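You operate a simulated robot arm through the tools that you are given. There is no shell and no other tool.

Carry out the task below with a simulated robot arm. There is one attempt and no reset: what you move stays moved.

Task
Shut the red lever, bleed the line to 0 and turn the regulator to 0.
Fine: shut the yellow lever; after the bleed release its plug and stand it in its rest.

Only the result counts: the job must be done as asked and must still hold three seconds after the hand-in. Knocking over, shifting, dropping, spilling or breaking anything else fails it.

Robot
A 5-joint arm with a two-finger parallel gripper, fixed in place. Base frame: the origin is on the floor under the middle of its stand, x ahead of it, y to its left, z up; the work surface is at about z = 820. Units: mm, rad, N and s.
It reaches about 1134 mm from its shoulder. Its first joint turns from -2.601 to 2.601 rad. Payload 1.57 kg.
The tool frame sits at the grasp point between the pads (the TCP): z along the fingers, y along the line on which they close. The tips reach 30 mm beyond it. The gripper opens to 110 mm. The fingers are 24 mm wide and 12 mm thick; the gripper's body (48 by 112 mm) begins 78 mm behind the TCP.
Orientation is that of the tool frame in the base frame, as a unit quaternion [x, y, z, w]. With the fingers straight down and closing along the base's y, the tool's x points along the base's -x, its y along +y and its z along -z.

Tools
- The arm moves only by the tool move_arm. Its argument "motion" is a list of rows, each an object of numbers (a shift or turn left out is 0, a gripper value left out holds the last): "rx", "ry", "rz": the turn, a rotation vector about the tool's x, y, z in units of 6 degrees (1.0 is 6 degrees); "tx", "ty", "tz": the shift along the tool's x, y, z in units of 50 mm (1.0 is 50 mm); "fingers": the gripper command, from -1 (shut) to 1 (fully open), values between in proportion. In form: [{"rx": .., "ry": .., "rz": .., "tx": .., "ty": .., "tz": .., "fingers": ..}, ...]. A call has 1 to 20 rows; each row shifts and turns the commanded pose from where the row before left it, along the tool's axes as they then stand. A call with a number of a shift or a turn outside -1 to 1 is refused whole. Rows are played at 5 a second. More than 50 mm and 0.15 rad between two rows, or a gripper value outside its range, and nothing of the call is played. Where a pose cannot be reached the arm comes as near as it can. A force on the tool above 50 N (or 10 N above the force at the start of the call, whichever is more), or a blocked arm, ends the call early, and 0.2 s more pass. Each finger travels about 72 mm/s and halts on what it meets, pressing with about 30 N; the grip force reading is that of the motor and also rises with nothing between the fingers. The clock runs only during rows and for 0.2 s after the last one: add rows that do not move to give the fingers time. The reply holds the time, the measured pose of the TCP, the force on the tool along the base axes, the opening and the grip force, in the units named above and with some noise, with the torque about the TCP (base axes, N m) and any sound that the robot's microphone picked up.
- Cameras (640 x 400 px; columns grow to the right, rows downward): "scene" is fixed at [403.7, -652.3, 1649.8]; the picture's right is [-0.40, -0.92, 0.00], its down [-0.91, 0.40, -0.09] and it looks along [0.09, -0.04, -1.00] (base axes); focal length 296 px, centre (320, 200). "wrist" rides on the gripper at [70, 16, -141] in the tool frame; the picture's right is [-0.23, 0.97, 0.00], its down [-0.86, -0.20, -0.48] and it looks along [-0.47, -0.11, 0.88] (tool axes); focal length 222 px, centre (320, 200). There is no depth. A picture from a camera that has moved, and an enlarged one, comes with that camera's place and axes in the base frame and with its lens.
- get_image(camera): a new picture of that camera. No time passes.
- move_column(by): slides the trunk up (or, below 0, down) by that many mm; the arm rides with it, the base frame stays. It gives what a move gives, with no picture.
- close_up(camera, box): a new picture of the part [left, top, right, bottom] of that camera's present view, enlarged. No time passes.
- job_done(): hands the job in; it is judged then, once.

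Places have to be worked out from the pictures, the camera data and where the tool is seen. Open the gripper and draw the arm clear of the work before you hand the job in, unless the task says otherwise.

The tools are called after "Emit:" as name(argument=value, ...) on one line, values as JSON. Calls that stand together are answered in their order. move_arm: Moves the arm, as the interface text tells. Its arguments: {"type":"object","properties":{"motion":{"type":"array"}},"required":["motion"]} The other tools are called the same way: move_column (by) moves the trunk up or down; get_image (camera) takes a picture; close_up (camera, box) takes an enlarged picture of a part of a camera's view; job_done () hands the job in.

At the start:

```text
t: 0.0
ee_pos: [371.2, -557.2, 1218.1]
tcp_rot: [0.0, 1.0, 0.0, 0.0]
wrist_force: [-0.1, 0.3, 0.4]
moment: [0.01, -0.01, -0.05]
opening: 110.1
gripper_force: 0.2
trunk travel left (down, up): [-950.0, 20.0]
```

scene: 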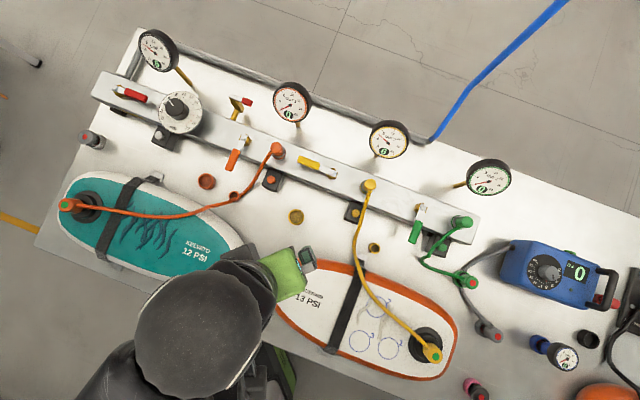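
wrist: 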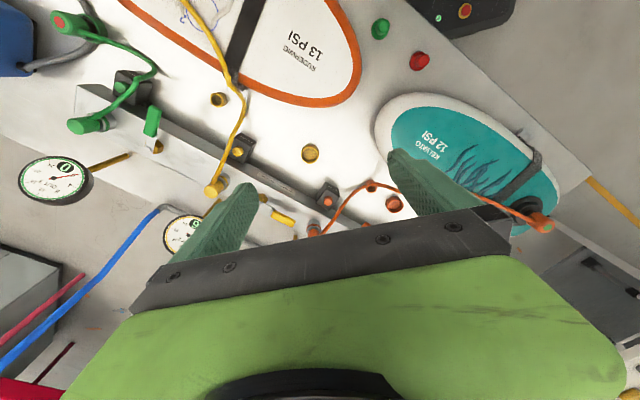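

I start by looking closer at the manifold in the scene camera to identify the levers, knobs, plugs and rests.

Emit:
close_up(camera="scene", box=[70, 20, 290, 160])

Emit:
close_up(camera="scene", box=[200, 70, 420, 210])

Emit:
close_up(camera="scene", box=[320, 120, 540, 260])

Emit:
close_up(camera="scene", box=[280, 240, 500, 380])

Emit:
close_up(camera="scene", box=[440, 230, 640, 400])

Emit:
close_up(camera="scene", box=[30, 110, 330, 290])

```text
2.86 times, centred on (180, 90) of scene
camera zoom: at [403.7, -652.3, 1649.8], right [-0.4, -0.92, 0.0], down [-0.91, 0.4, -0.09], along [0.09, -0.04, -1.0], focal length 846 px, centre (720, 514)
```

zoom: 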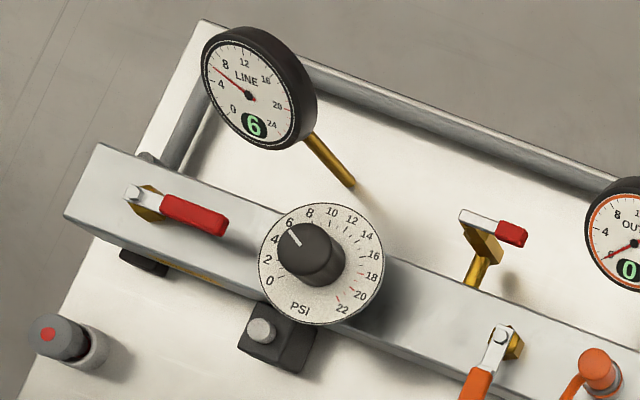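

```text
2.86 times, centred on (310, 140) of scene
camera zoom: at [403.7, -652.3, 1649.8], right [-0.4, -0.92, 0.0], down [-0.91, 0.4, -0.09], along [0.09, -0.04, -1.0], focal length 846 px, centre (349, 371)
```

zoom: 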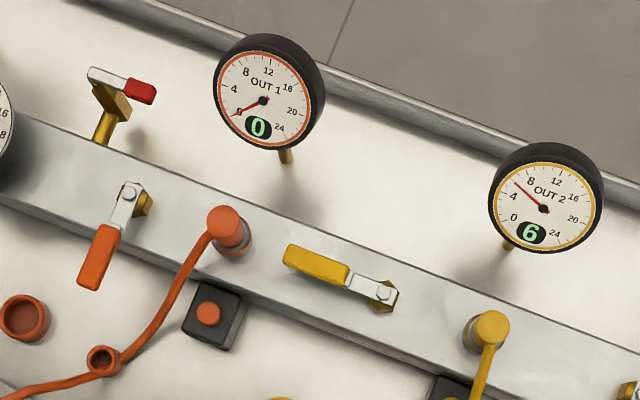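

```text
2.86 times, centred on (430, 190) of scene
camera zoom: at [403.7, -652.3, 1649.8], right [-0.4, -0.92, 0.0], down [-0.91, 0.4, -0.09], along [0.09, -0.04, -1.0], focal length 846 px, centre (6, 229)
```

zoom: 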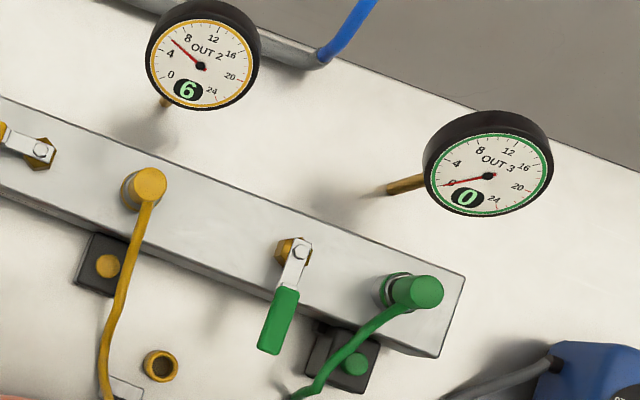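

```text
2.86 times, centred on (390, 310) of scene
camera zoom: at [403.7, -652.3, 1649.8], right [-0.4, -0.92, 0.0], down [-0.91, 0.4, -0.09], along [0.09, -0.04, -1.0], focal length 846 px, centre (120, -114)
```

zoom: 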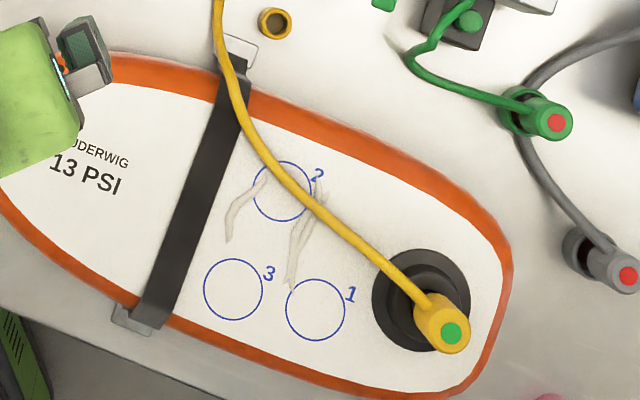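

```text
2.35 times, centred on (540, 315) of scene
camera zoom: at [403.7, -652.3, 1649.8], right [-0.4, -0.92, 0.0], down [-0.91, 0.4, -0.09], along [0.09, -0.04, -1.0], focal length 697 px, centre (-198, -71)
```

zoom: 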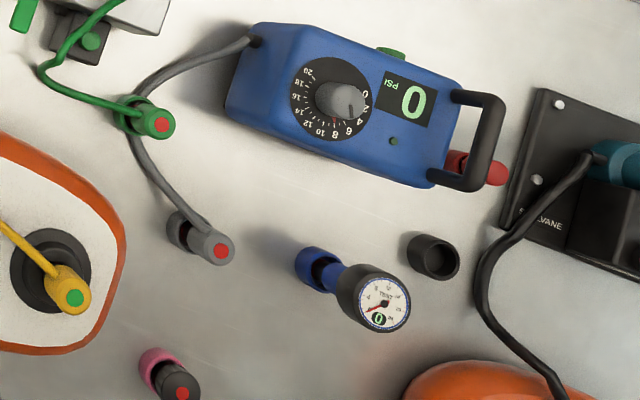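

```text
2.13 times, centred on (180, 200) of scene
camera zoom: at [403.7, -652.3, 1649.8], right [-0.4, -0.92, 0.0], down [-0.91, 0.4, -0.09], along [0.09, -0.04, -1.0], focal length 632 px, centre (619, 200)
```

zoom: 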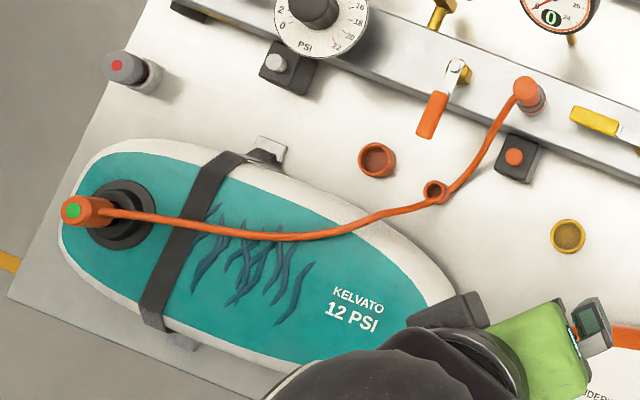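

The scene shows a manifold with red (open, along the body), orange (across), yellow (along), green (across) levers, a regulator knob at 6, and a second small red-tipped lever on a branch behind. I take enlarged wrist views to understand more.

Emit:
close_up(camera="wrist", box=[60, 60, 280, 200])

Emit:
close_up(camera="wrist", box=[200, 80, 420, 250])

```text
2.86 times, centred on (170, 130) of wrist
camera zoom: at [301.3, -539.8, 1358.0], right [0.23, 0.97, 0.0], down [0.86, -0.2, 0.48], along [0.47, -0.11, -0.88], focal length 635 px, centre (749, 400)
```

zoom: 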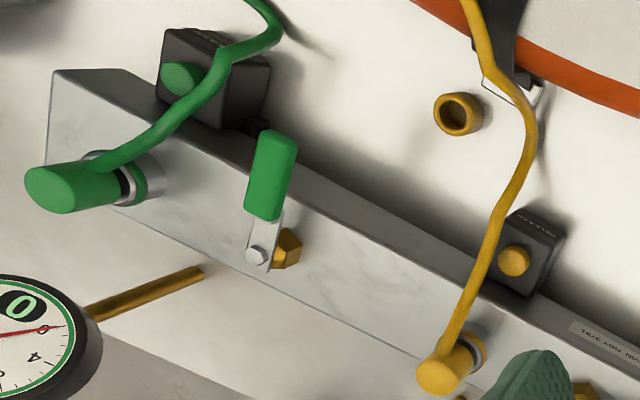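

```text
2.35 times, centred on (310, 165) of wrist
camera zoom: at [301.3, -539.8, 1358.0], right [0.23, 0.97, 0.0], down [0.86, -0.2, 0.48], along [0.47, -0.11, -0.88], focal length 523 px, centre (344, 282)
```

zoom: 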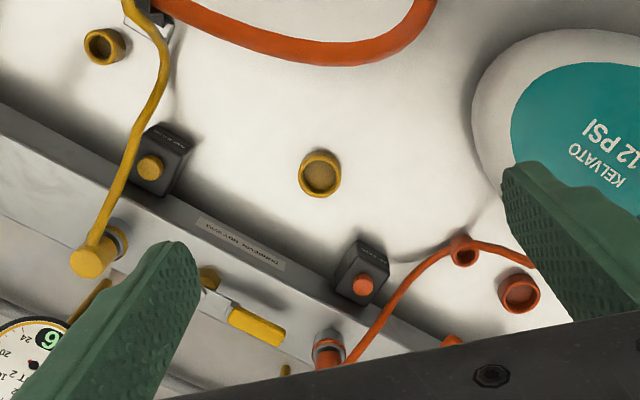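

The black boxes by the outlets carry buttons with text labels. I move the arm left (+y) at the same height to view the regulator and red lever end with the wrist camera.

Emit:
move_arm(motion=[{"ty": 1}, {"ty": 1}, {"ty": 1}, {"ty": 1}, {"ty": 1}, {"ty": 1}, {"tx": -1}, {"tx": -1}])

Emit:
get_image(camera="wrist")

Emit:
get_image(camera="scene")

```text
t: 1.8
ee_pos: [552.3, -335.5, 1216.4]
tcp_rot: [0.0, 1.0, 0.0, 0.0]
wrist_force: [-0.1, 0.3, 0.4]
moment: [-0.03, 0.01, -0.03]
opening: 109.8
gripper_force: 0.0
out of reach, approached as far as the arm can: row 3, 4, 5, 6
trunk travel left (down, up): [-950.0, 20.0]
```

```text
taken
camera wrist: at [483.0, -317.5, 1357.8], right [0.23, 0.97, 0.0], down [0.86, -0.2, 0.48], along [0.47, -0.11, -0.88], focal length 222 px, centre (320, 200)
```

wrist: 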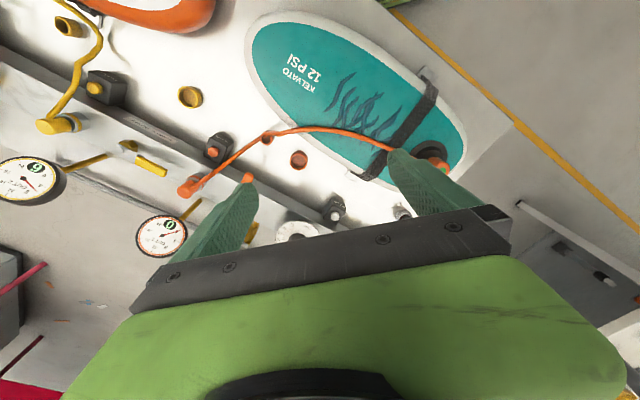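

```text
taken
```

scene: 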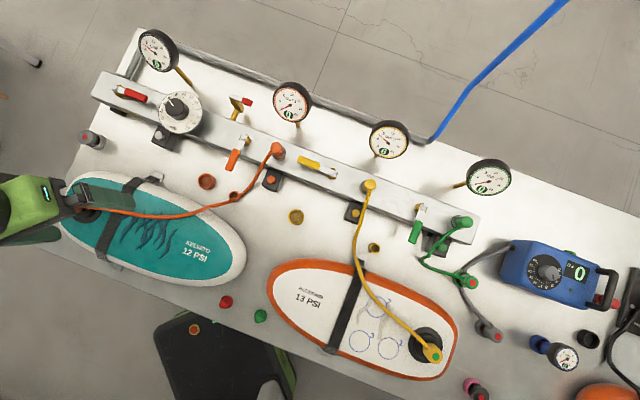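

The arm has an inner reach limit here; it is now at (552, -335). I move forward to look down at the regulator and the grey button box.

Emit:
move_arm(motion=[{"tx": -1}, {"tx": -1}, {"tx": -1}, {"tx": -1}, {"ty": -1}])

Emit:
get_image(camera="wrist")

Emit:
close_up(camera="wrist", box=[160, 0, 400, 200])

```text
t: 3.0
ee_pos: [753.1, -387.2, 1217.1]
tcp_rot: [0.0, 1.0, 0.001, 0.0]
wrist_force: [-0.1, -0.4, 0.0]
moment: [0.02, -0.03, -0.01]
opening: 110.3
gripper_force: 0.0
trunk travel left (down, up): [-950.0, 20.0]
```

```text
taken
camera wrist: at [684.0, -370.5, 1357.9], right [0.23, 0.97, 0.0], down [0.85, -0.2, 0.48], along [0.47, -0.11, -0.88], focal length 222 px, centre (320, 200)
```

wrist: 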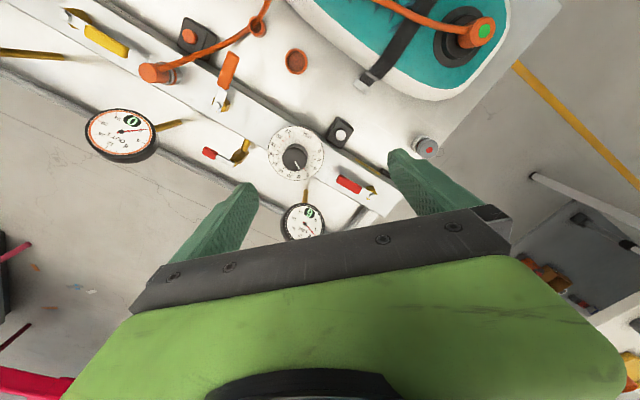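

```text
2.00 times, centred on (280, 100) of wrist
camera zoom: at [684.0, -370.5, 1357.9], right [0.23, 0.97, 0.0], down [0.85, -0.2, 0.48], along [0.47, -0.11, -0.88], focal length 444 px, centre (400, 400)
```

zoom: 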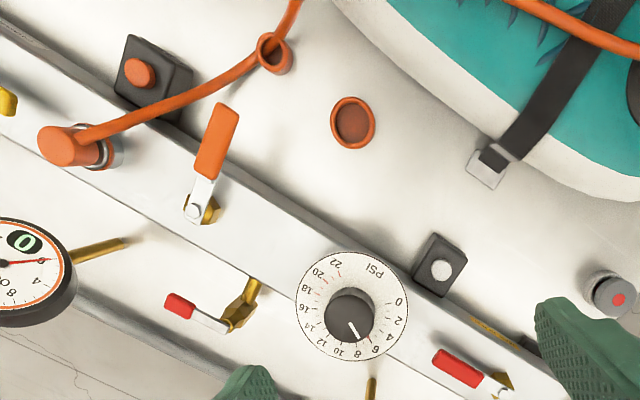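

Now I zoom in on the grey button, the regulator dial, the red lever, and the rear small lever.

Emit:
close_up(camera="wrist", box=[320, 100, 450, 220])

Emit:
close_up(camera="wrist", box=[190, 120, 330, 220])

Emit:
close_up(camera="wrist", box=[50, 0, 200, 100])

```text
3.33 times, centred on (385, 160) of wrist
camera zoom: at [684.0, -370.5, 1357.9], right [0.23, 0.97, 0.0], down [0.85, -0.2, 0.48], along [0.47, -0.11, -0.88], focal length 740 px, centre (103, 333)
```

zoom: 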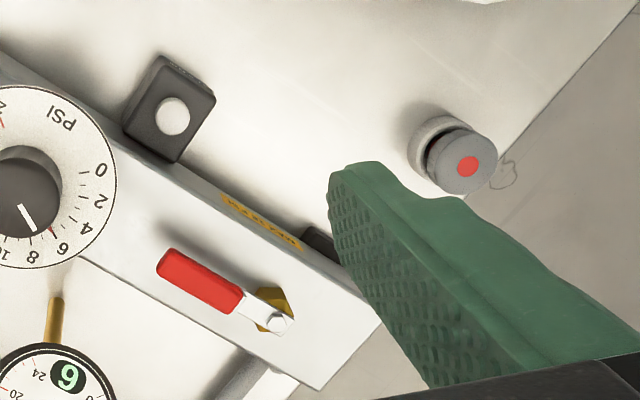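

```text
4.00 times, centred on (260, 170) of wrist
camera zoom: at [684.0, -370.5, 1357.9], right [0.23, 0.97, 0.0], down [0.85, -0.2, 0.48], along [0.47, -0.11, -0.88], focal length 888 px, centre (560, 320)
```

zoom: 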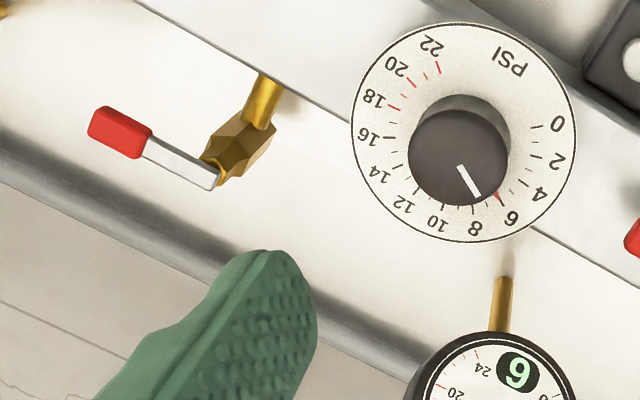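

```text
4.00 times, centred on (125, 50) of wrist
camera zoom: at [684.0, -370.5, 1357.9], right [0.23, 0.97, 0.0], down [0.85, -0.2, 0.48], along [0.47, -0.11, -0.88], focal length 888 px, centre (1100, 800)
```

zoom: 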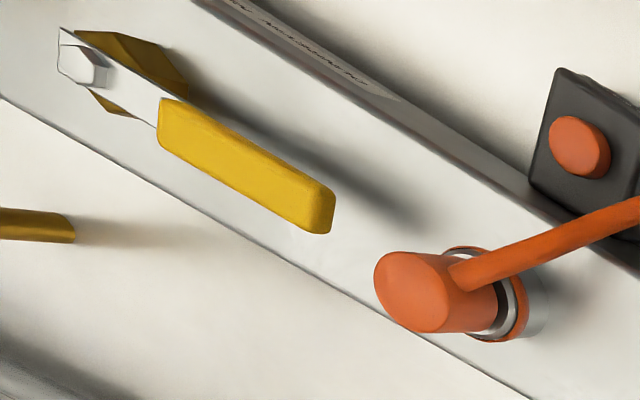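

Close-ups look rendered at true detail, so I zoom harder on the labels and rests from the fixed scene camera.

Emit:
close_up(camera="scene", box=[330, 190, 394, 260])

Emit:
close_up(camera="scene", box=[400, 320, 464, 376])

Emit:
close_up(camera="scene", box=[430, 240, 510, 350])

Emit:
close_up(camera="scene", box=[130, 115, 194, 155])

Emit:
close_up(camera="scene", box=[180, 160, 320, 240])

Emit:
close_up(camera="wrist", box=[330, 125, 370, 150])

```text
5.71 times, centred on (362, 225) of scene
camera zoom: at [403.7, -652.3, 1649.8], right [-0.4, -0.92, 0.0], down [-0.91, 0.4, -0.09], along [0.09, -0.04, -1.0], focal length 1692 px, centre (80, 57)
```

zoom: 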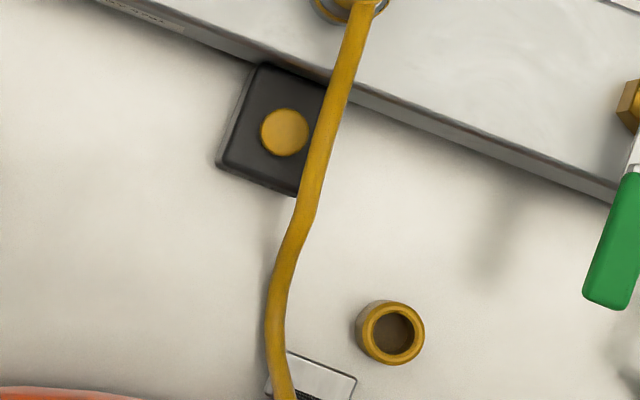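

```text
7.14 times, centred on (432, 348) of scene
camera zoom: at [403.7, -652.3, 1649.8], right [-0.4, -0.92, 0.0], down [-0.91, 0.4, -0.09], along [0.09, -0.04, -1.0], focal length 2115 px, centre (-480, -857)
```

zoom: 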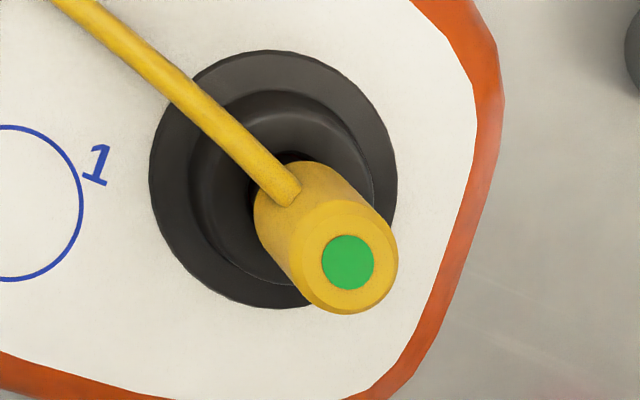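

```text
3.64 times, centred on (470, 295) of scene
camera zoom: at [403.7, -652.3, 1649.8], right [-0.4, -0.92, 0.0], down [-0.91, 0.4, -0.09], along [0.09, -0.04, -1.0], focal length 1077 px, centre (-226, -146)
```

zoom: 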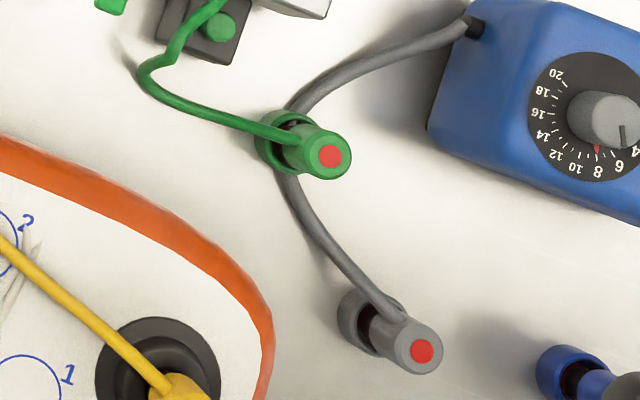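

```text
10.00 times, centred on (162, 135) of scene
camera zoom: at [403.7, -652.3, 1649.8], right [-0.4, -0.92, 0.0], down [-0.91, 0.4, -0.09], along [0.09, -0.04, -1.0], focal length 2961 px, centre (1900, 850)
```

zoom: 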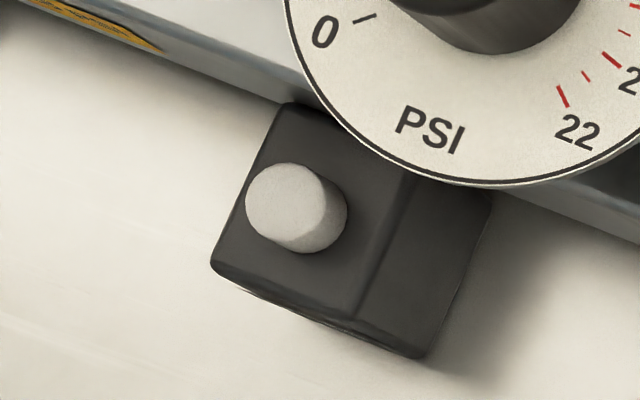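

```text
4.57 times, centred on (250, 200) of scene
camera zoom: at [403.7, -652.3, 1649.8], right [-0.4, -0.92, 0.0], down [-0.91, 0.4, -0.09], along [0.09, -0.04, -1.0], focal length 1354 px, centre (640, 200)
```

zoom: 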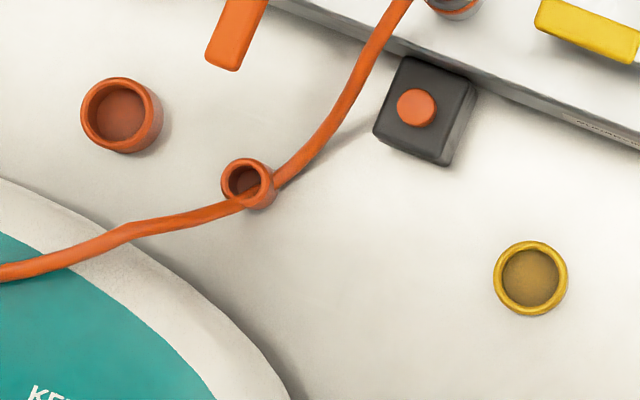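

```text
16.00 times, centred on (350, 138) of wrist
camera zoom: at [684.0, -370.5, 1357.9], right [0.23, 0.97, 0.0], down [0.85, -0.2, 0.48], along [0.47, -0.11, -0.88], focal length 3554 px, centre (-160, 1200)
```

zoom: 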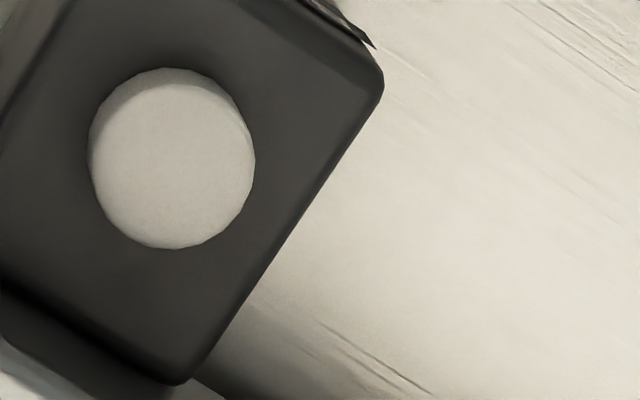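

The wide cups appear to match board-end plugs, the narrow ones the manifold plugs. I go back to the front so the wrist camera can read the text on the front faces of the boxes and manifold.

Emit:
move_arm(motion=[{"ty": -1}, {"ty": -1}, {"ty": -1}, {"ty": -1}, {"tx": 1}, {"tx": 1}, {"tx": 1}, {"tx": 1}, {"tx": 1}, {"tx": 1}, {"tx": 1}])

Emit:
get_image(camera="wrist")

```text
t: 5.4
ee_pos: [387.3, -573.7, 1218.4]
tcp_rot: [0.0, 1.0, 0.0, 0.0]
wrist_force: [-0.3, 0.3, -0.6]
moment: [0.03, 0.02, 0.01]
opening: 109.9
gripper_force: 0.1
out of reach, approached as far as the arm can: row 4
trunk travel left (down, up): [-950.0, 20.0]
```

```text
taken
camera wrist: at [318.1, -556.8, 1358.3], right [0.23, 0.97, 0.0], down [0.85, -0.2, 0.48], along [0.47, -0.11, -0.88], focal length 222 px, centre (320, 200)
```

wrist: 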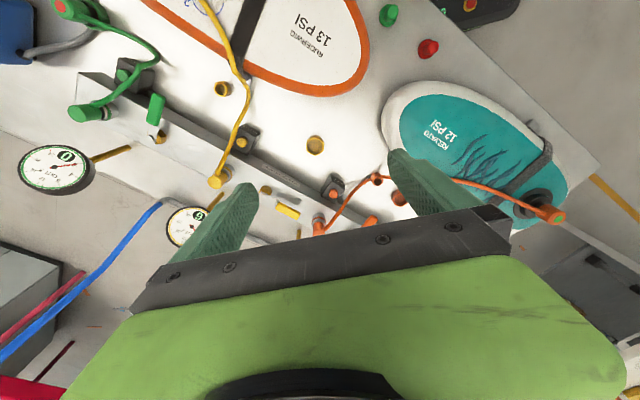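

I zoom in on the box labels and plates from here.

Emit:
close_up(camera="wrist", box=[232, 122, 264, 152])

Emit:
close_up(camera="wrist", box=[250, 150, 330, 200])

Emit:
close_up(camera="wrist", box=[110, 50, 170, 100])

Emit:
close_up(camera="wrist", box=[310, 165, 390, 240])

Emit:
close_up(camera="wrist", box=[370, 0, 450, 60])

```text
13.33 times, centred on (248, 137) of wrist
camera zoom: at [318.1, -556.8, 1358.3], right [0.23, 0.97, 0.0], down [0.85, -0.2, 0.48], along [0.47, -0.11, -0.88], focal length 2962 px, centre (1280, 1040)
```

zoom: 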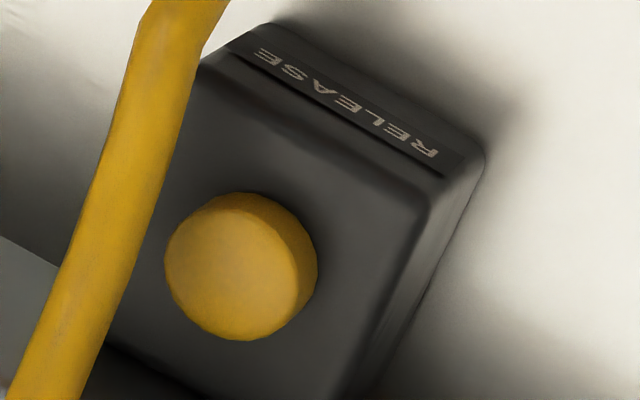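

```text
8.00 times, centred on (290, 175) of wrist
camera zoom: at [318.1, -556.8, 1358.3], right [0.23, 0.97, 0.0], down [0.85, -0.2, 0.48], along [0.47, -0.11, -0.88], focal length 1777 px, centre (560, 400)
```

zoom: 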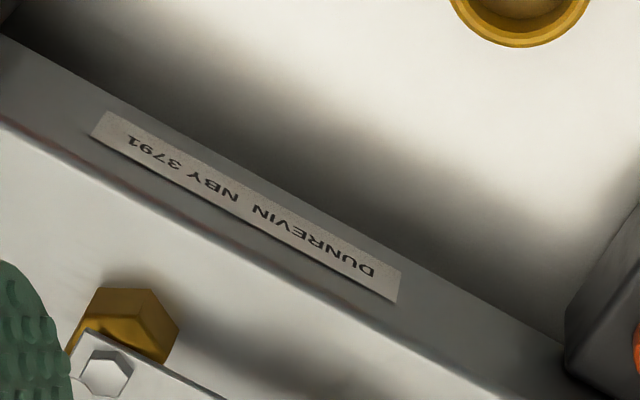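

```text
8.00 times, centred on (140, 75) of wrist
camera zoom: at [318.1, -556.8, 1358.3], right [0.23, 0.97, 0.0], down [0.85, -0.2, 0.48], along [0.47, -0.11, -0.88], focal length 1777 px, centre (1760, 1200)
```

zoom: 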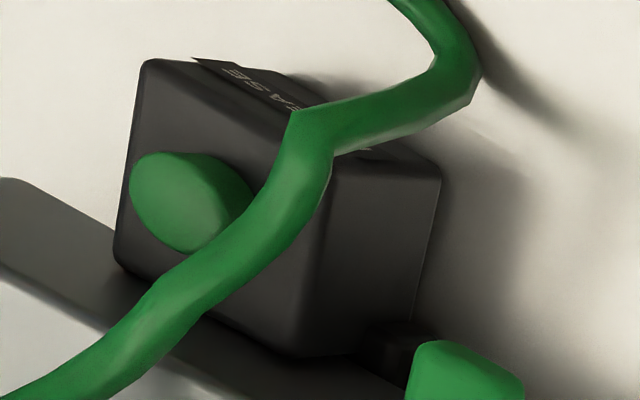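

```text
5.33 times, centred on (350, 202) of wrist
camera zoom: at [318.1, -556.8, 1358.3], right [0.23, 0.97, 0.0], down [0.85, -0.2, 0.48], along [0.47, -0.11, -0.88], focal length 1185 px, centre (160, 187)
```

zoom: 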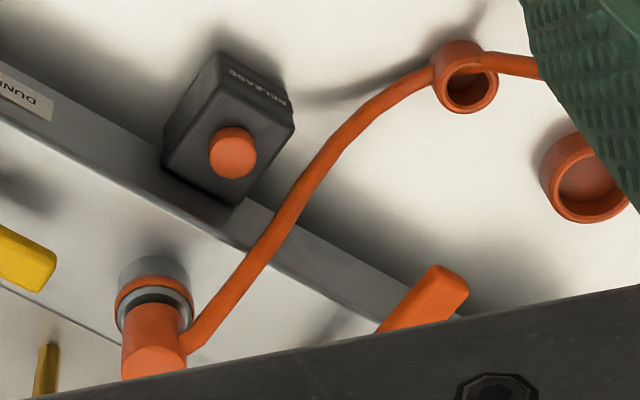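

```text
6.67 times, centred on (410, 30) of wrist
camera zoom: at [318.1, -556.8, 1358.3], right [0.23, 0.97, 0.0], down [0.85, -0.2, 0.48], along [0.47, -0.11, -0.88], focal length 1481 px, centre (-280, 1333)
```

zoom: 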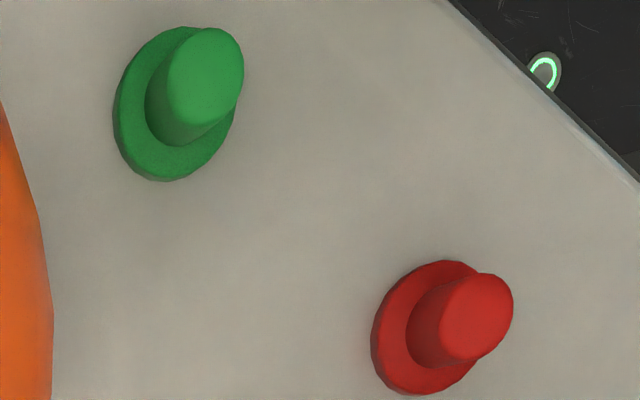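

The colored boxes are "RELEASE" buttons. I now position to read the grey box's front label and the plate by the red lever.

Emit:
move_arm(motion=[{"tx": -1}, {"tx": -1}, {"tx": -1}, {"tx": -1}, {"ty": 1}, {"ty": 1}, {"ty": 1}, {"ty": 0.6}])

Emit:
get_image(camera="wrist")

Emit:
close_up(camera="wrist", box=[320, 160, 420, 222])

```text
t: 7.2
ee_pos: [588.5, -395.1, 1216.8]
tcp_rot: [0.0, 1.0, 0.0, 0.0]
wrist_force: [0.4, 0.0, -0.6]
moment: [-0.03, 0.01, 0.01]
opening: 109.8
gripper_force: 0.1
trunk travel left (down, up): [-950.0, 20.0]
```

```text
taken
camera wrist: at [519.9, -379.2, 1358.0], right [0.23, 0.97, 0.0], down [0.86, -0.2, 0.48], along [0.47, -0.11, -0.88], focal length 222 px, centre (320, 200)
```

wrist: 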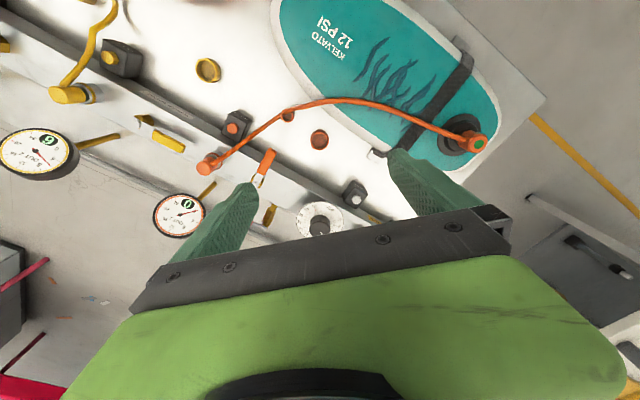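

```text
6.40 times, centred on (370, 191) of wrist
camera zoom: at [519.9, -379.2, 1358.0], right [0.23, 0.97, 0.0], down [0.86, -0.2, 0.48], along [0.47, -0.11, -0.88], focal length 1422 px, centre (0, 258)
```

zoom: 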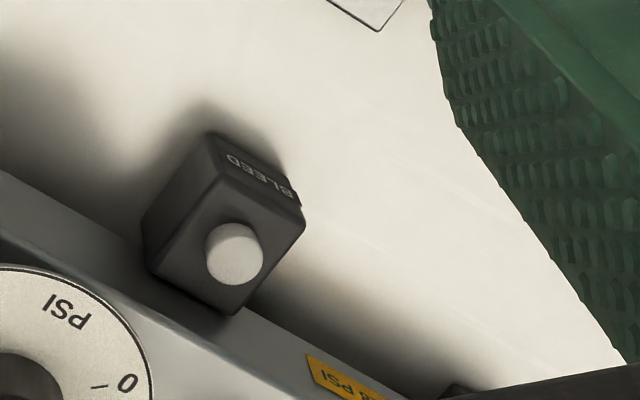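

The grey box is labelled "BLEED", so that is the bleed control; the rear lever is something else. Now I lower the trunk by 150 mm so the arm can work near the manifold height, watching the readings.

Emit:
move_column(by=-150)

Emit:
get_image(camera="scene")

Emit:
get_image(camera="wrist")

```text
t: 8.9
ee_pos: [588.7, -396.2, 1068.2]
tcp_rot: [0.001, 1.0, 0.0, 0.0]
wrist_force: [-0.5, -0.8, 0.0]
moment: [-0.01, 0.03, -0.01]
opening: 109.7
gripper_force: 0.0
trunk travel left (down, up): [-800.0, 170.0]
```

```text
taken
```

scene: 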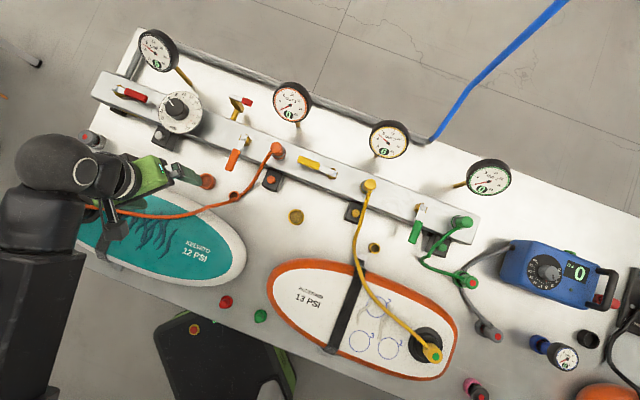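

```text
taken
camera wrist: at [519.7, -379.6, 1208.1], right [0.23, 0.97, 0.0], down [0.86, -0.2, 0.48], along [0.47, -0.11, -0.88], focal length 222 px, centre (320, 200)
```

wrist: 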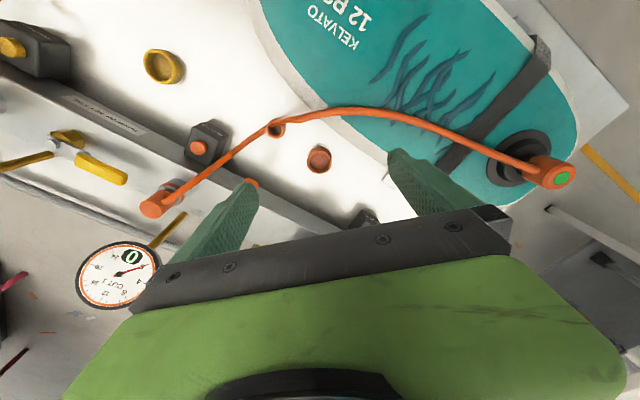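

The arm sits with elbow up. I rotate the tool 45° so its axes align with the manifold (which runs along about (−0.7, −0.7)), then move above the red lever region.

Emit:
move_arm(motion=[{"rz": 1, "fingers": -1}, {"rz": 1}, {"rz": 1}, {"rz": 1}, {"rz": 1}, {"rz": 1}, {"rz": 1}, {"rz": 0.5}, {"ty": 1}, {"ty": 1}, {"ty": 1}, {"ty": 1}, {"tx": -1}, {"tx": -1}, {"tx": -1}])

Emit:
get_image(camera="wrist")

Emit:
get_image(camera="scene")

```text
t: 12.2
ee_pos: [835.9, -363.9, 1066.6]
tcp_rot: [0.382, 0.924, 0.0, 0.0]
wrist_force: [0.0, 0.4, -0.2]
moment: [0.02, 0.01, 0.0]
opening: 0.2
gripper_force: 21.6
trunk travel left (down, up): [-800.0, 170.0]
```

```text
taken
camera wrist: at [797.9, -302.0, 1207.6], right [0.85, 0.53, 0.0], down [0.46, -0.75, 0.48], along [0.25, -0.41, -0.88], focal length 222 px, centre (320, 200)
```

wrist: 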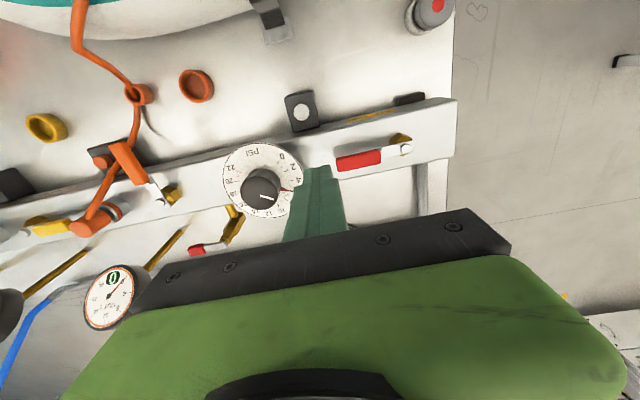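

```text
taken
```

scene: 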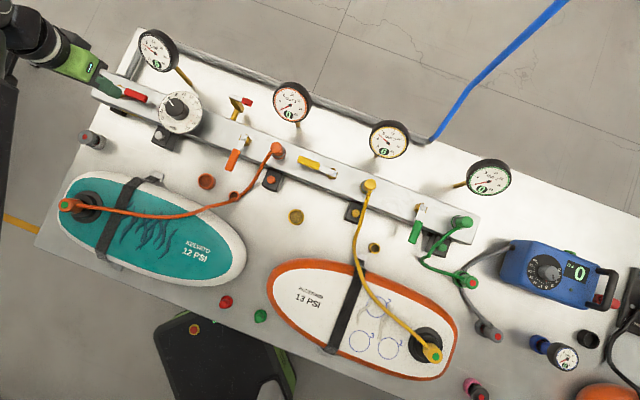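

The wrist camera now looks at the manifold from the front, with the red lever just to the right of the fingers. I zoom to measure lever, bleed button and knob precisely.

Emit:
close_up(camera="wrist", box=[320, 120, 440, 195])

Emit:
close_up(camera="wrist", box=[210, 80, 340, 220])

Emit:
close_up(camera="scene", box=[90, 70, 210, 150])

```text
5.33 times, centred on (380, 158) of wrist
camera zoom: at [797.9, -302.0, 1207.6], right [0.85, 0.53, 0.0], down [0.46, -0.75, 0.48], along [0.25, -0.41, -0.88], focal length 1185 px, centre (0, 427)
```

zoom: 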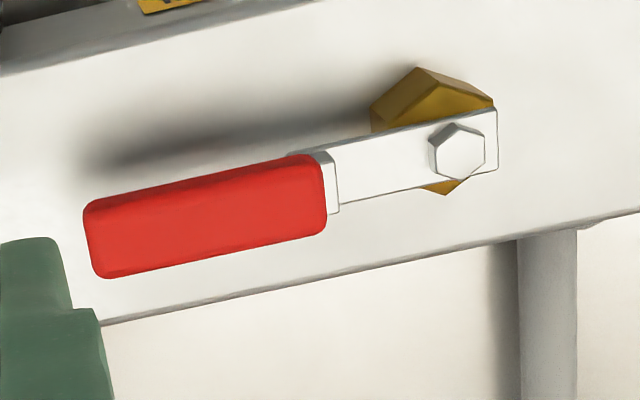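

```text
2.86 times, centred on (275, 150) of wrist
camera zoom: at [797.9, -302.0, 1207.6], right [0.85, 0.53, 0.0], down [0.46, -0.75, 0.48], along [0.25, -0.41, -0.88], focal length 635 px, centre (449, 343)
```

zoom: 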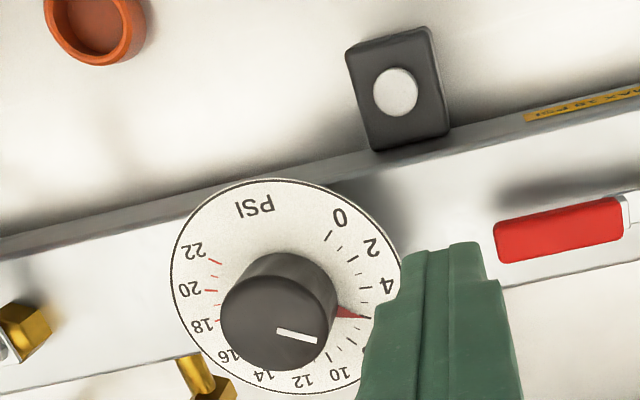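

```text
5.00 times, centred on (150, 110) of scene
camera zoom: at [403.7, -652.3, 1649.8], right [-0.4, -0.92, 0.0], down [-0.91, 0.4, -0.09], along [0.09, -0.04, -1.0], focal length 1481 px, centre (1170, 650)
```

zoom: 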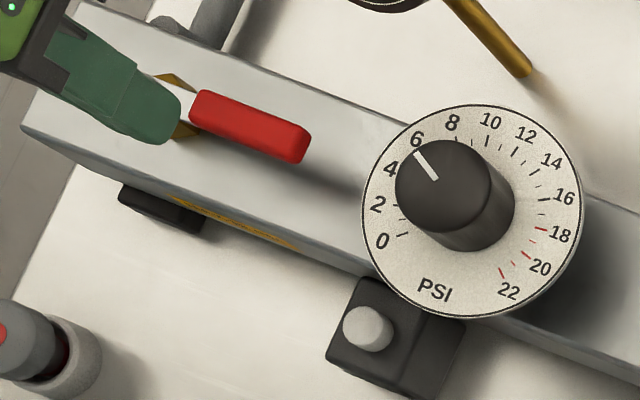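

Combining both views with the fingertip as a check, I place the red pivot at about (934, −310, 924) with its handle running ~33–90 mm from it along (−0.69, −0.72). I move behind the handle at safe height first.

Emit:
move_arm(motion=[{"tx": -0.65}, {"tx": -0.64}, {"ty": 0.76}, {"tz": 1.0}, {}])

Emit:
get_image(camera="wrist")

Emit:
close_up(camera="scene", box=[60, 30, 220, 130])

```text
t: 13.3
ee_pos: [870.8, -359.5, 1066.4]
tcp_rot: [0.384, 0.924, 0.0, 0.001]
wrist_force: [-0.3, -0.2, 0.2]
moment: [-0.02, 0.03, -0.03]
opening: 0.2
gripper_force: 20.8
out of reach, approached as far as the arm can: row 2, 3, 4
trunk travel left (down, up): [-800.0, 170.0]
```

```text
taken
camera wrist: at [833.3, -298.6, 1207.9], right [0.85, 0.53, 0.0], down [0.46, -0.75, 0.48], along [0.25, -0.41, -0.88], focal length 222 px, centre (320, 200)
```

wrist: 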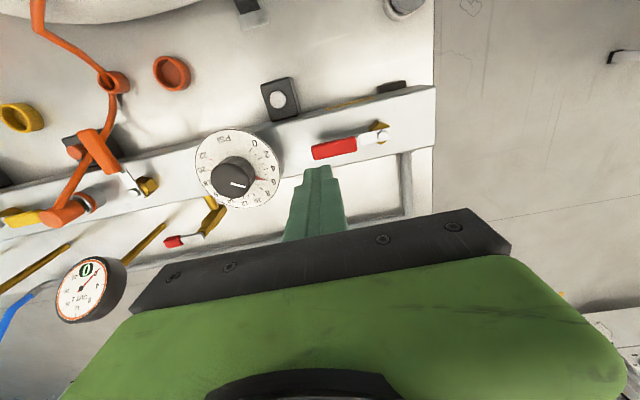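

```text
4.00 times, centred on (140, 80) of scene
camera zoom: at [403.7, -652.3, 1649.8], right [-0.4, -0.92, 0.0], down [-0.91, 0.4, -0.09], along [0.09, -0.04, -1.0], focal length 1184 px, centre (1040, 680)
```

zoom: 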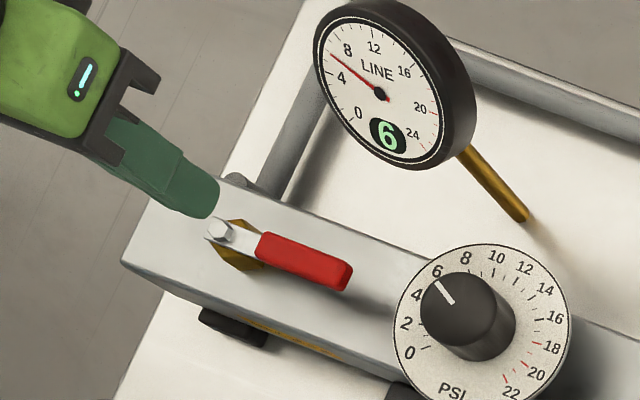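

The reach limit at this column height is about 942 mm radius. I raise the tool relative to the column and then lower the column so the shoulder comes closer to working level.

Emit:
move_arm(motion=[{"tz": -1}, {"tz": -1}, {"tz": -1}, {"tz": -1}])

Emit:
move_column(by=-200)

```text
t: 14.3
ee_pos: [870.7, -358.8, 1066.7]
tcp_rot: [0.383, 0.924, 0.0, 0.0]
wrist_force: [0.1, 0.4, -0.6]
moment: [0.01, -0.05, -0.01]
opening: 0.0
gripper_force: 21.3
out of reach, approached as far as the arm can: row 1, 2, 3, 4
trunk travel left (down, up): [-800.0, 170.0]
```

```text
t: 15.6
ee_pos: [868.3, -358.9, 965.3]
tcp_rot: [0.383, 0.924, 0.0, 0.005]
wrist_force: [-8.9, 2.3, 38.0]
moment: [-0.07, 0.29, 0.44]
opening: 0.0
gripper_force: 21.2
trunk travel left (down, up): [-695.0, 275.0]
stopped: the force on the tool passed its limit at 194 N (the readings are from after the stop); the commanded pose is now the measured one
```

The raise wasn't possible and the column drop brought the fingertips onto the red handle (top about z = 935). I immediately back the column up and check the state.

Emit:
move_column(by=60)

Emit:
close_up(camera="wrist", box=[240, 70, 440, 220])

Emit:
close_up(camera="scene", box=[60, 30, 220, 130])

```text
t: 16.6
ee_pos: [873.1, -361.5, 1020.6]
tcp_rot: [0.384, 0.923, 0.0, 0.004]
wrist_force: [-0.6, -0.5, -0.4]
moment: [0.01, 0.0, 0.02]
opening: 0.0
gripper_force: 21.2
trunk travel left (down, up): [-755.0, 215.0]
```

```text
2.67 times, centred on (340, 145) of wrist
camera zoom: at [835.0, -298.8, 1161.9], right [0.85, 0.53, 0.0], down [0.46, -0.75, 0.48], along [0.26, -0.41, -0.88], focal length 592 px, centre (267, 347)
```

zoom: 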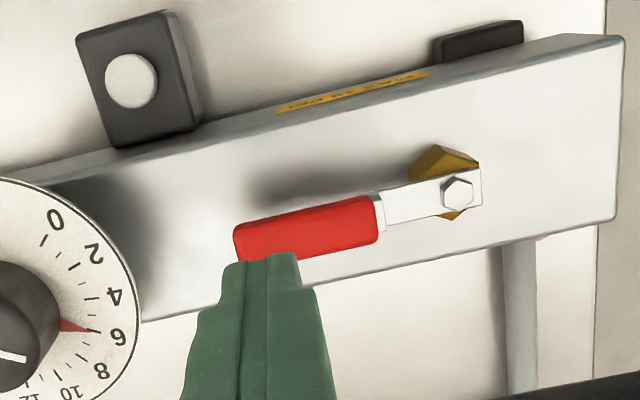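

```text
4.00 times, centred on (140, 80) of scene
camera zoom: at [403.7, -652.3, 1649.8], right [-0.4, -0.92, 0.0], down [-0.91, 0.4, -0.09], along [0.09, -0.04, -1.0], focal length 1184 px, centre (1040, 680)
```

zoom: 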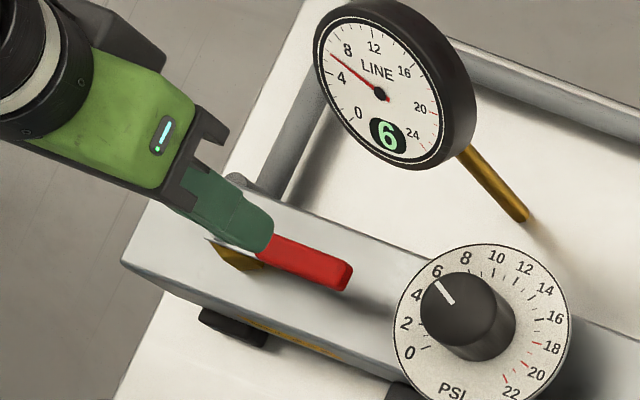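

Nothing moved. From now on I check each motion before the next. I pull slightly inward and up, to see how the reach limit behaves.

Emit:
move_arm(motion=[{"tx": 1}, {"tz": -1}, {"tz": -1}, {"tz": -1}])

```text
t: 17.6
ee_pos: [837.3, -324.0, 1020.9]
tcp_rot: [0.384, 0.923, 0.0, 0.004]
wrist_force: [0.3, 1.1, 1.1]
moment: [0.01, -0.02, -0.01]
opening: 0.0
gripper_force: 21.8
out of reach, approached as far as the arm can: row 2, 3, 4
trunk travel left (down, up): [-755.0, 215.0]
```

Raising is not possible here, so the limit seems to be above. I test a small move down (tip stays above z = 955, in front of the handle).

Emit:
move_arm(motion=[{"tz": 0.6}])

```text
t: 18.0
ee_pos: [837.2, -324.7, 1021.7]
tcp_rot: [0.383, 0.924, 0.0, 0.004]
wrist_force: [-0.1, 0.1, -0.1]
moment: [0.04, 0.0, -0.02]
opening: 0.2
gripper_force: 21.8
out of reach, approached as far as the arm can: row 1
trunk travel left (down, up): [-755.0, 215.0]
```

Vertical motion by the arm fails in both directions, while x–y works: this looks like a SCARA-type arm where height comes from the trunk. To reach the red lever (radius ~985) I need to tilt the tool outward; I test a 6° tilt.

Emit:
move_arm(motion=[{"ry": -1}])

```text
t: 18.4
ee_pos: [837.0, -324.5, 1023.7]
tcp_rot: [0.384, 0.922, -0.02, 0.053]
wrist_force: [0.2, 0.4, -0.1]
moment: [-0.01, -0.02, 0.03]
opening: 0.3
gripper_force: 21.0
trunk travel left (down, up): [-755.0, 215.0]
```

The 6° tilt works. I continue tilting to about 24°.

Emit:
move_arm(motion=[{"ry": -1, "tz": -0.06}, {"ry": -1, "tz": -0.1}, {"ry": -1, "tz": -0.14}])

Emit:
get_image(camera="wrist")

Emit:
get_image(camera="scene")

```text
t: 19.2
ee_pos: [835.9, -321.6, 1042.8]
tcp_rot: [0.375, 0.902, -0.08, 0.196]
wrist_force: [0.0, 0.1, -0.2]
moment: [0.02, 0.0, 0.0]
opening: 0.0
gripper_force: 21.1
out of reach, approached as far as the arm can: row 2
trunk travel left (down, up): [-755.0, 215.0]
```

```text
taken
camera wrist: at [761.3, -222.6, 1142.7], right [0.84, 0.54, 0.1], down [0.27, -0.55, 0.79], along [0.48, -0.63, -0.61], focal length 222 px, centre (320, 200)
```

wrist: 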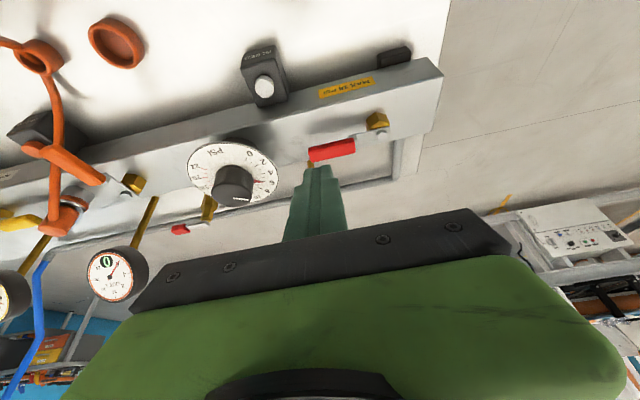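

```text
taken
```

scene: 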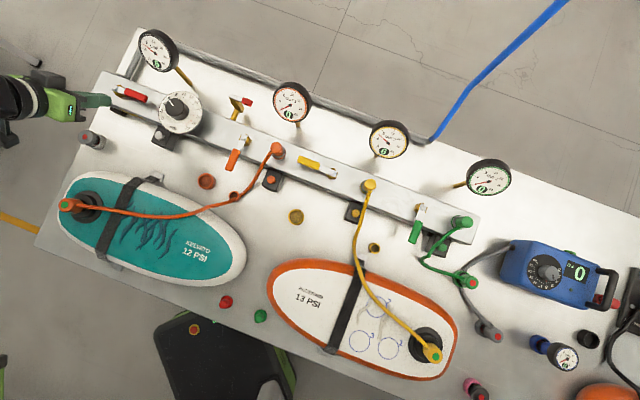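

The tilt works (24°, about 236 mm wrist-to-TCP). Now I slide horizontally over the handle to its back side, staying at height z≈1043, before lowering the trunk.

Emit:
move_arm(motion=[{"tx": -0.838, "tz": 0.38, "ty": 0.08}, {"tx": -0.838, "tz": 0.38, "ty": 0.08}, {}])

Emit:
close_up(camera="wrist", box=[220, 60, 440, 230])

Emit:
close_up(camera="scene", box=[60, 30, 220, 130])

```text
t: 20.0
ee_pos: [907.8, -380.5, 1043.0]
tcp_rot: [0.375, 0.902, -0.08, 0.196]
wrist_force: [0.3, 1.0, -0.3]
moment: [0.02, -0.03, 0.0]
opening: 0.0
gripper_force: 21.2
trunk travel left (down, up): [-755.0, 215.0]
```

```text
2.35 times, centred on (330, 145) of wrist
camera zoom: at [833.4, -282.7, 1142.8], right [0.84, 0.54, 0.1], down [0.27, -0.56, 0.79], along [0.48, -0.63, -0.61], focal length 523 px, centre (296, 329)
```

zoom: 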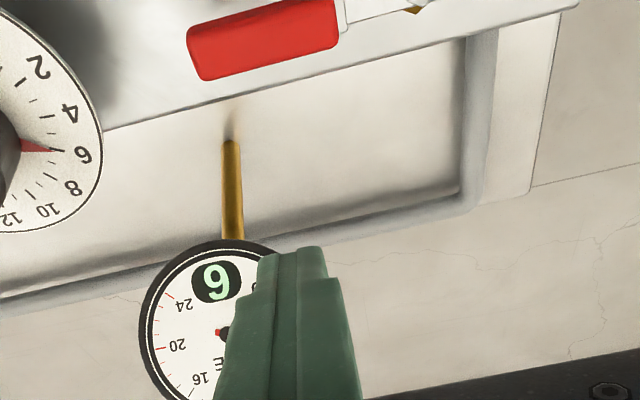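

```text
4.00 times, centred on (140, 80) of scene
camera zoom: at [403.7, -652.3, 1649.8], right [-0.4, -0.92, 0.0], down [-0.91, 0.4, -0.09], along [0.09, -0.04, -1.0], focal length 1184 px, centre (1040, 680)
```

zoom: 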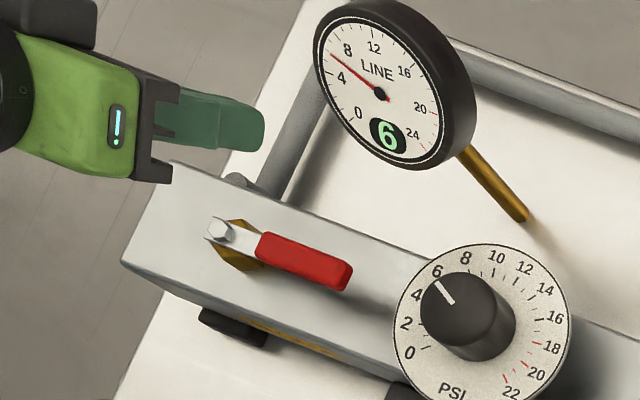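

The fingertip location in the scene view matches my projection (with a small constant offset), so it will land about 40 mm behind the handle, clear of the LINE gauge. I lower the trunk 55 mm first and look again.

Emit:
move_column(by=-55)

Emit:
close_up(camera="scene", box=[60, 30, 220, 130])

Emit:
close_up(camera="wrist", box=[220, 60, 440, 230])

```text
t: 20.9
ee_pos: [907.0, -381.6, 989.2]
tcp_rot: [0.375, 0.903, -0.079, 0.195]
wrist_force: [0.5, -0.6, 0.6]
moment: [-0.01, 0.0, -0.04]
opening: 0.0
gripper_force: 21.1
trunk travel left (down, up): [-700.0, 270.0]
```

```text
4.00 times, centred on (140, 80) of scene
camera zoom: at [403.7, -652.3, 1649.8], right [-0.4, -0.92, 0.0], down [-0.91, 0.4, -0.09], along [0.09, -0.04, -1.0], focal length 1184 px, centre (1040, 680)
```

zoom: 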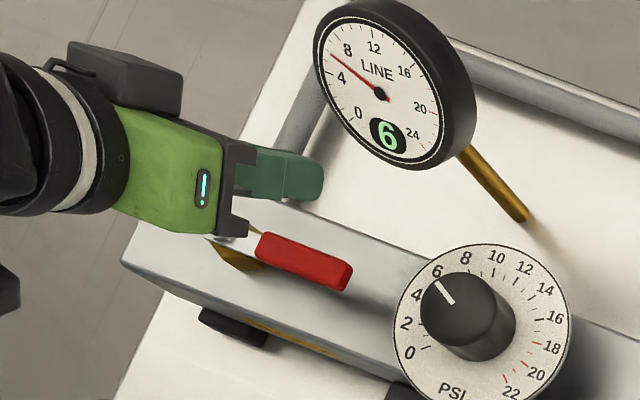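

```text
2.35 times, centred on (330, 145) of wrist
camera zoom: at [833.5, -282.5, 1087.7], right [0.84, 0.54, 0.1], down [0.27, -0.56, 0.79], along [0.48, -0.63, -0.61], focal length 523 px, centre (296, 329)
```

zoom: 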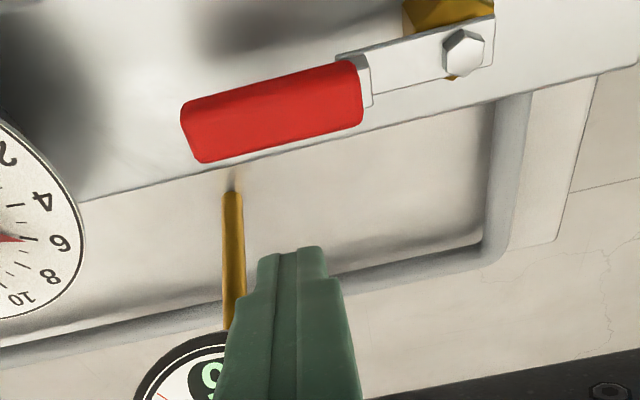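

Clear so far: the closed fingertips are behind the red handle. I lower another 38 mm so the tips overlap the handle's height.

Emit:
move_column(by=-38)

Emit:
close_up(camera="scene", box=[60, 30, 220, 130])

Emit:
close_up(camera="wrist", box=[220, 60, 440, 230])

```text
t: 21.8
ee_pos: [907.1, -380.2, 949.7]
tcp_rot: [0.376, 0.902, -0.079, 0.195]
wrist_force: [0.3, -0.5, -0.7]
moment: [0.01, 0.0, -0.02]
opening: 0.1
gripper_force: 21.5
trunk travel left (down, up): [-662.0, 308.0]
```

```text
4.00 times, centred on (140, 80) of scene
camera zoom: at [403.7, -652.3, 1649.8], right [-0.4, -0.92, 0.0], down [-0.91, 0.4, -0.09], along [0.09, -0.04, -1.0], focal length 1184 px, centre (1040, 680)
```

zoom: 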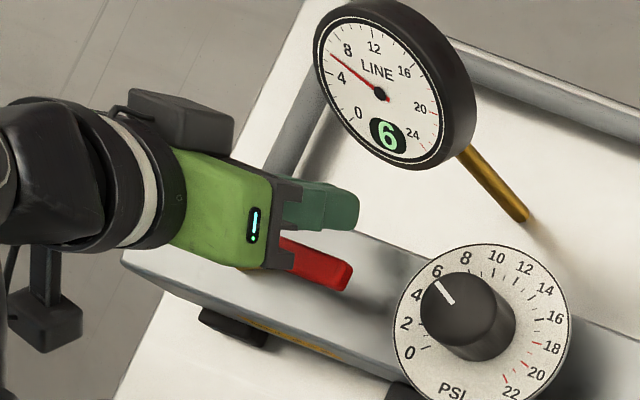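

```text
2.35 times, centred on (330, 145) of wrist
camera zoom: at [833.5, -282.6, 1049.6], right [0.84, 0.54, 0.1], down [0.27, -0.56, 0.79], along [0.48, -0.63, -0.61], focal length 523 px, centre (296, 329)
```

zoom: 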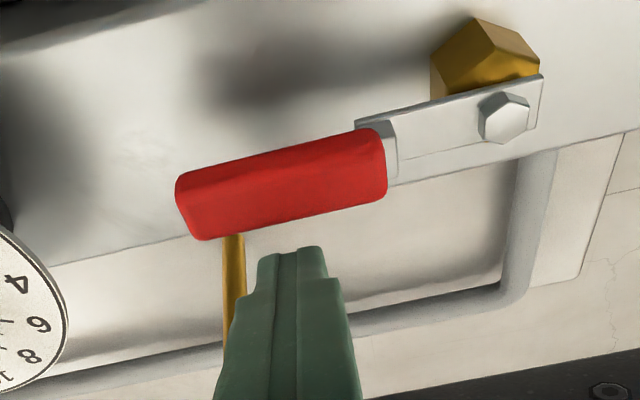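

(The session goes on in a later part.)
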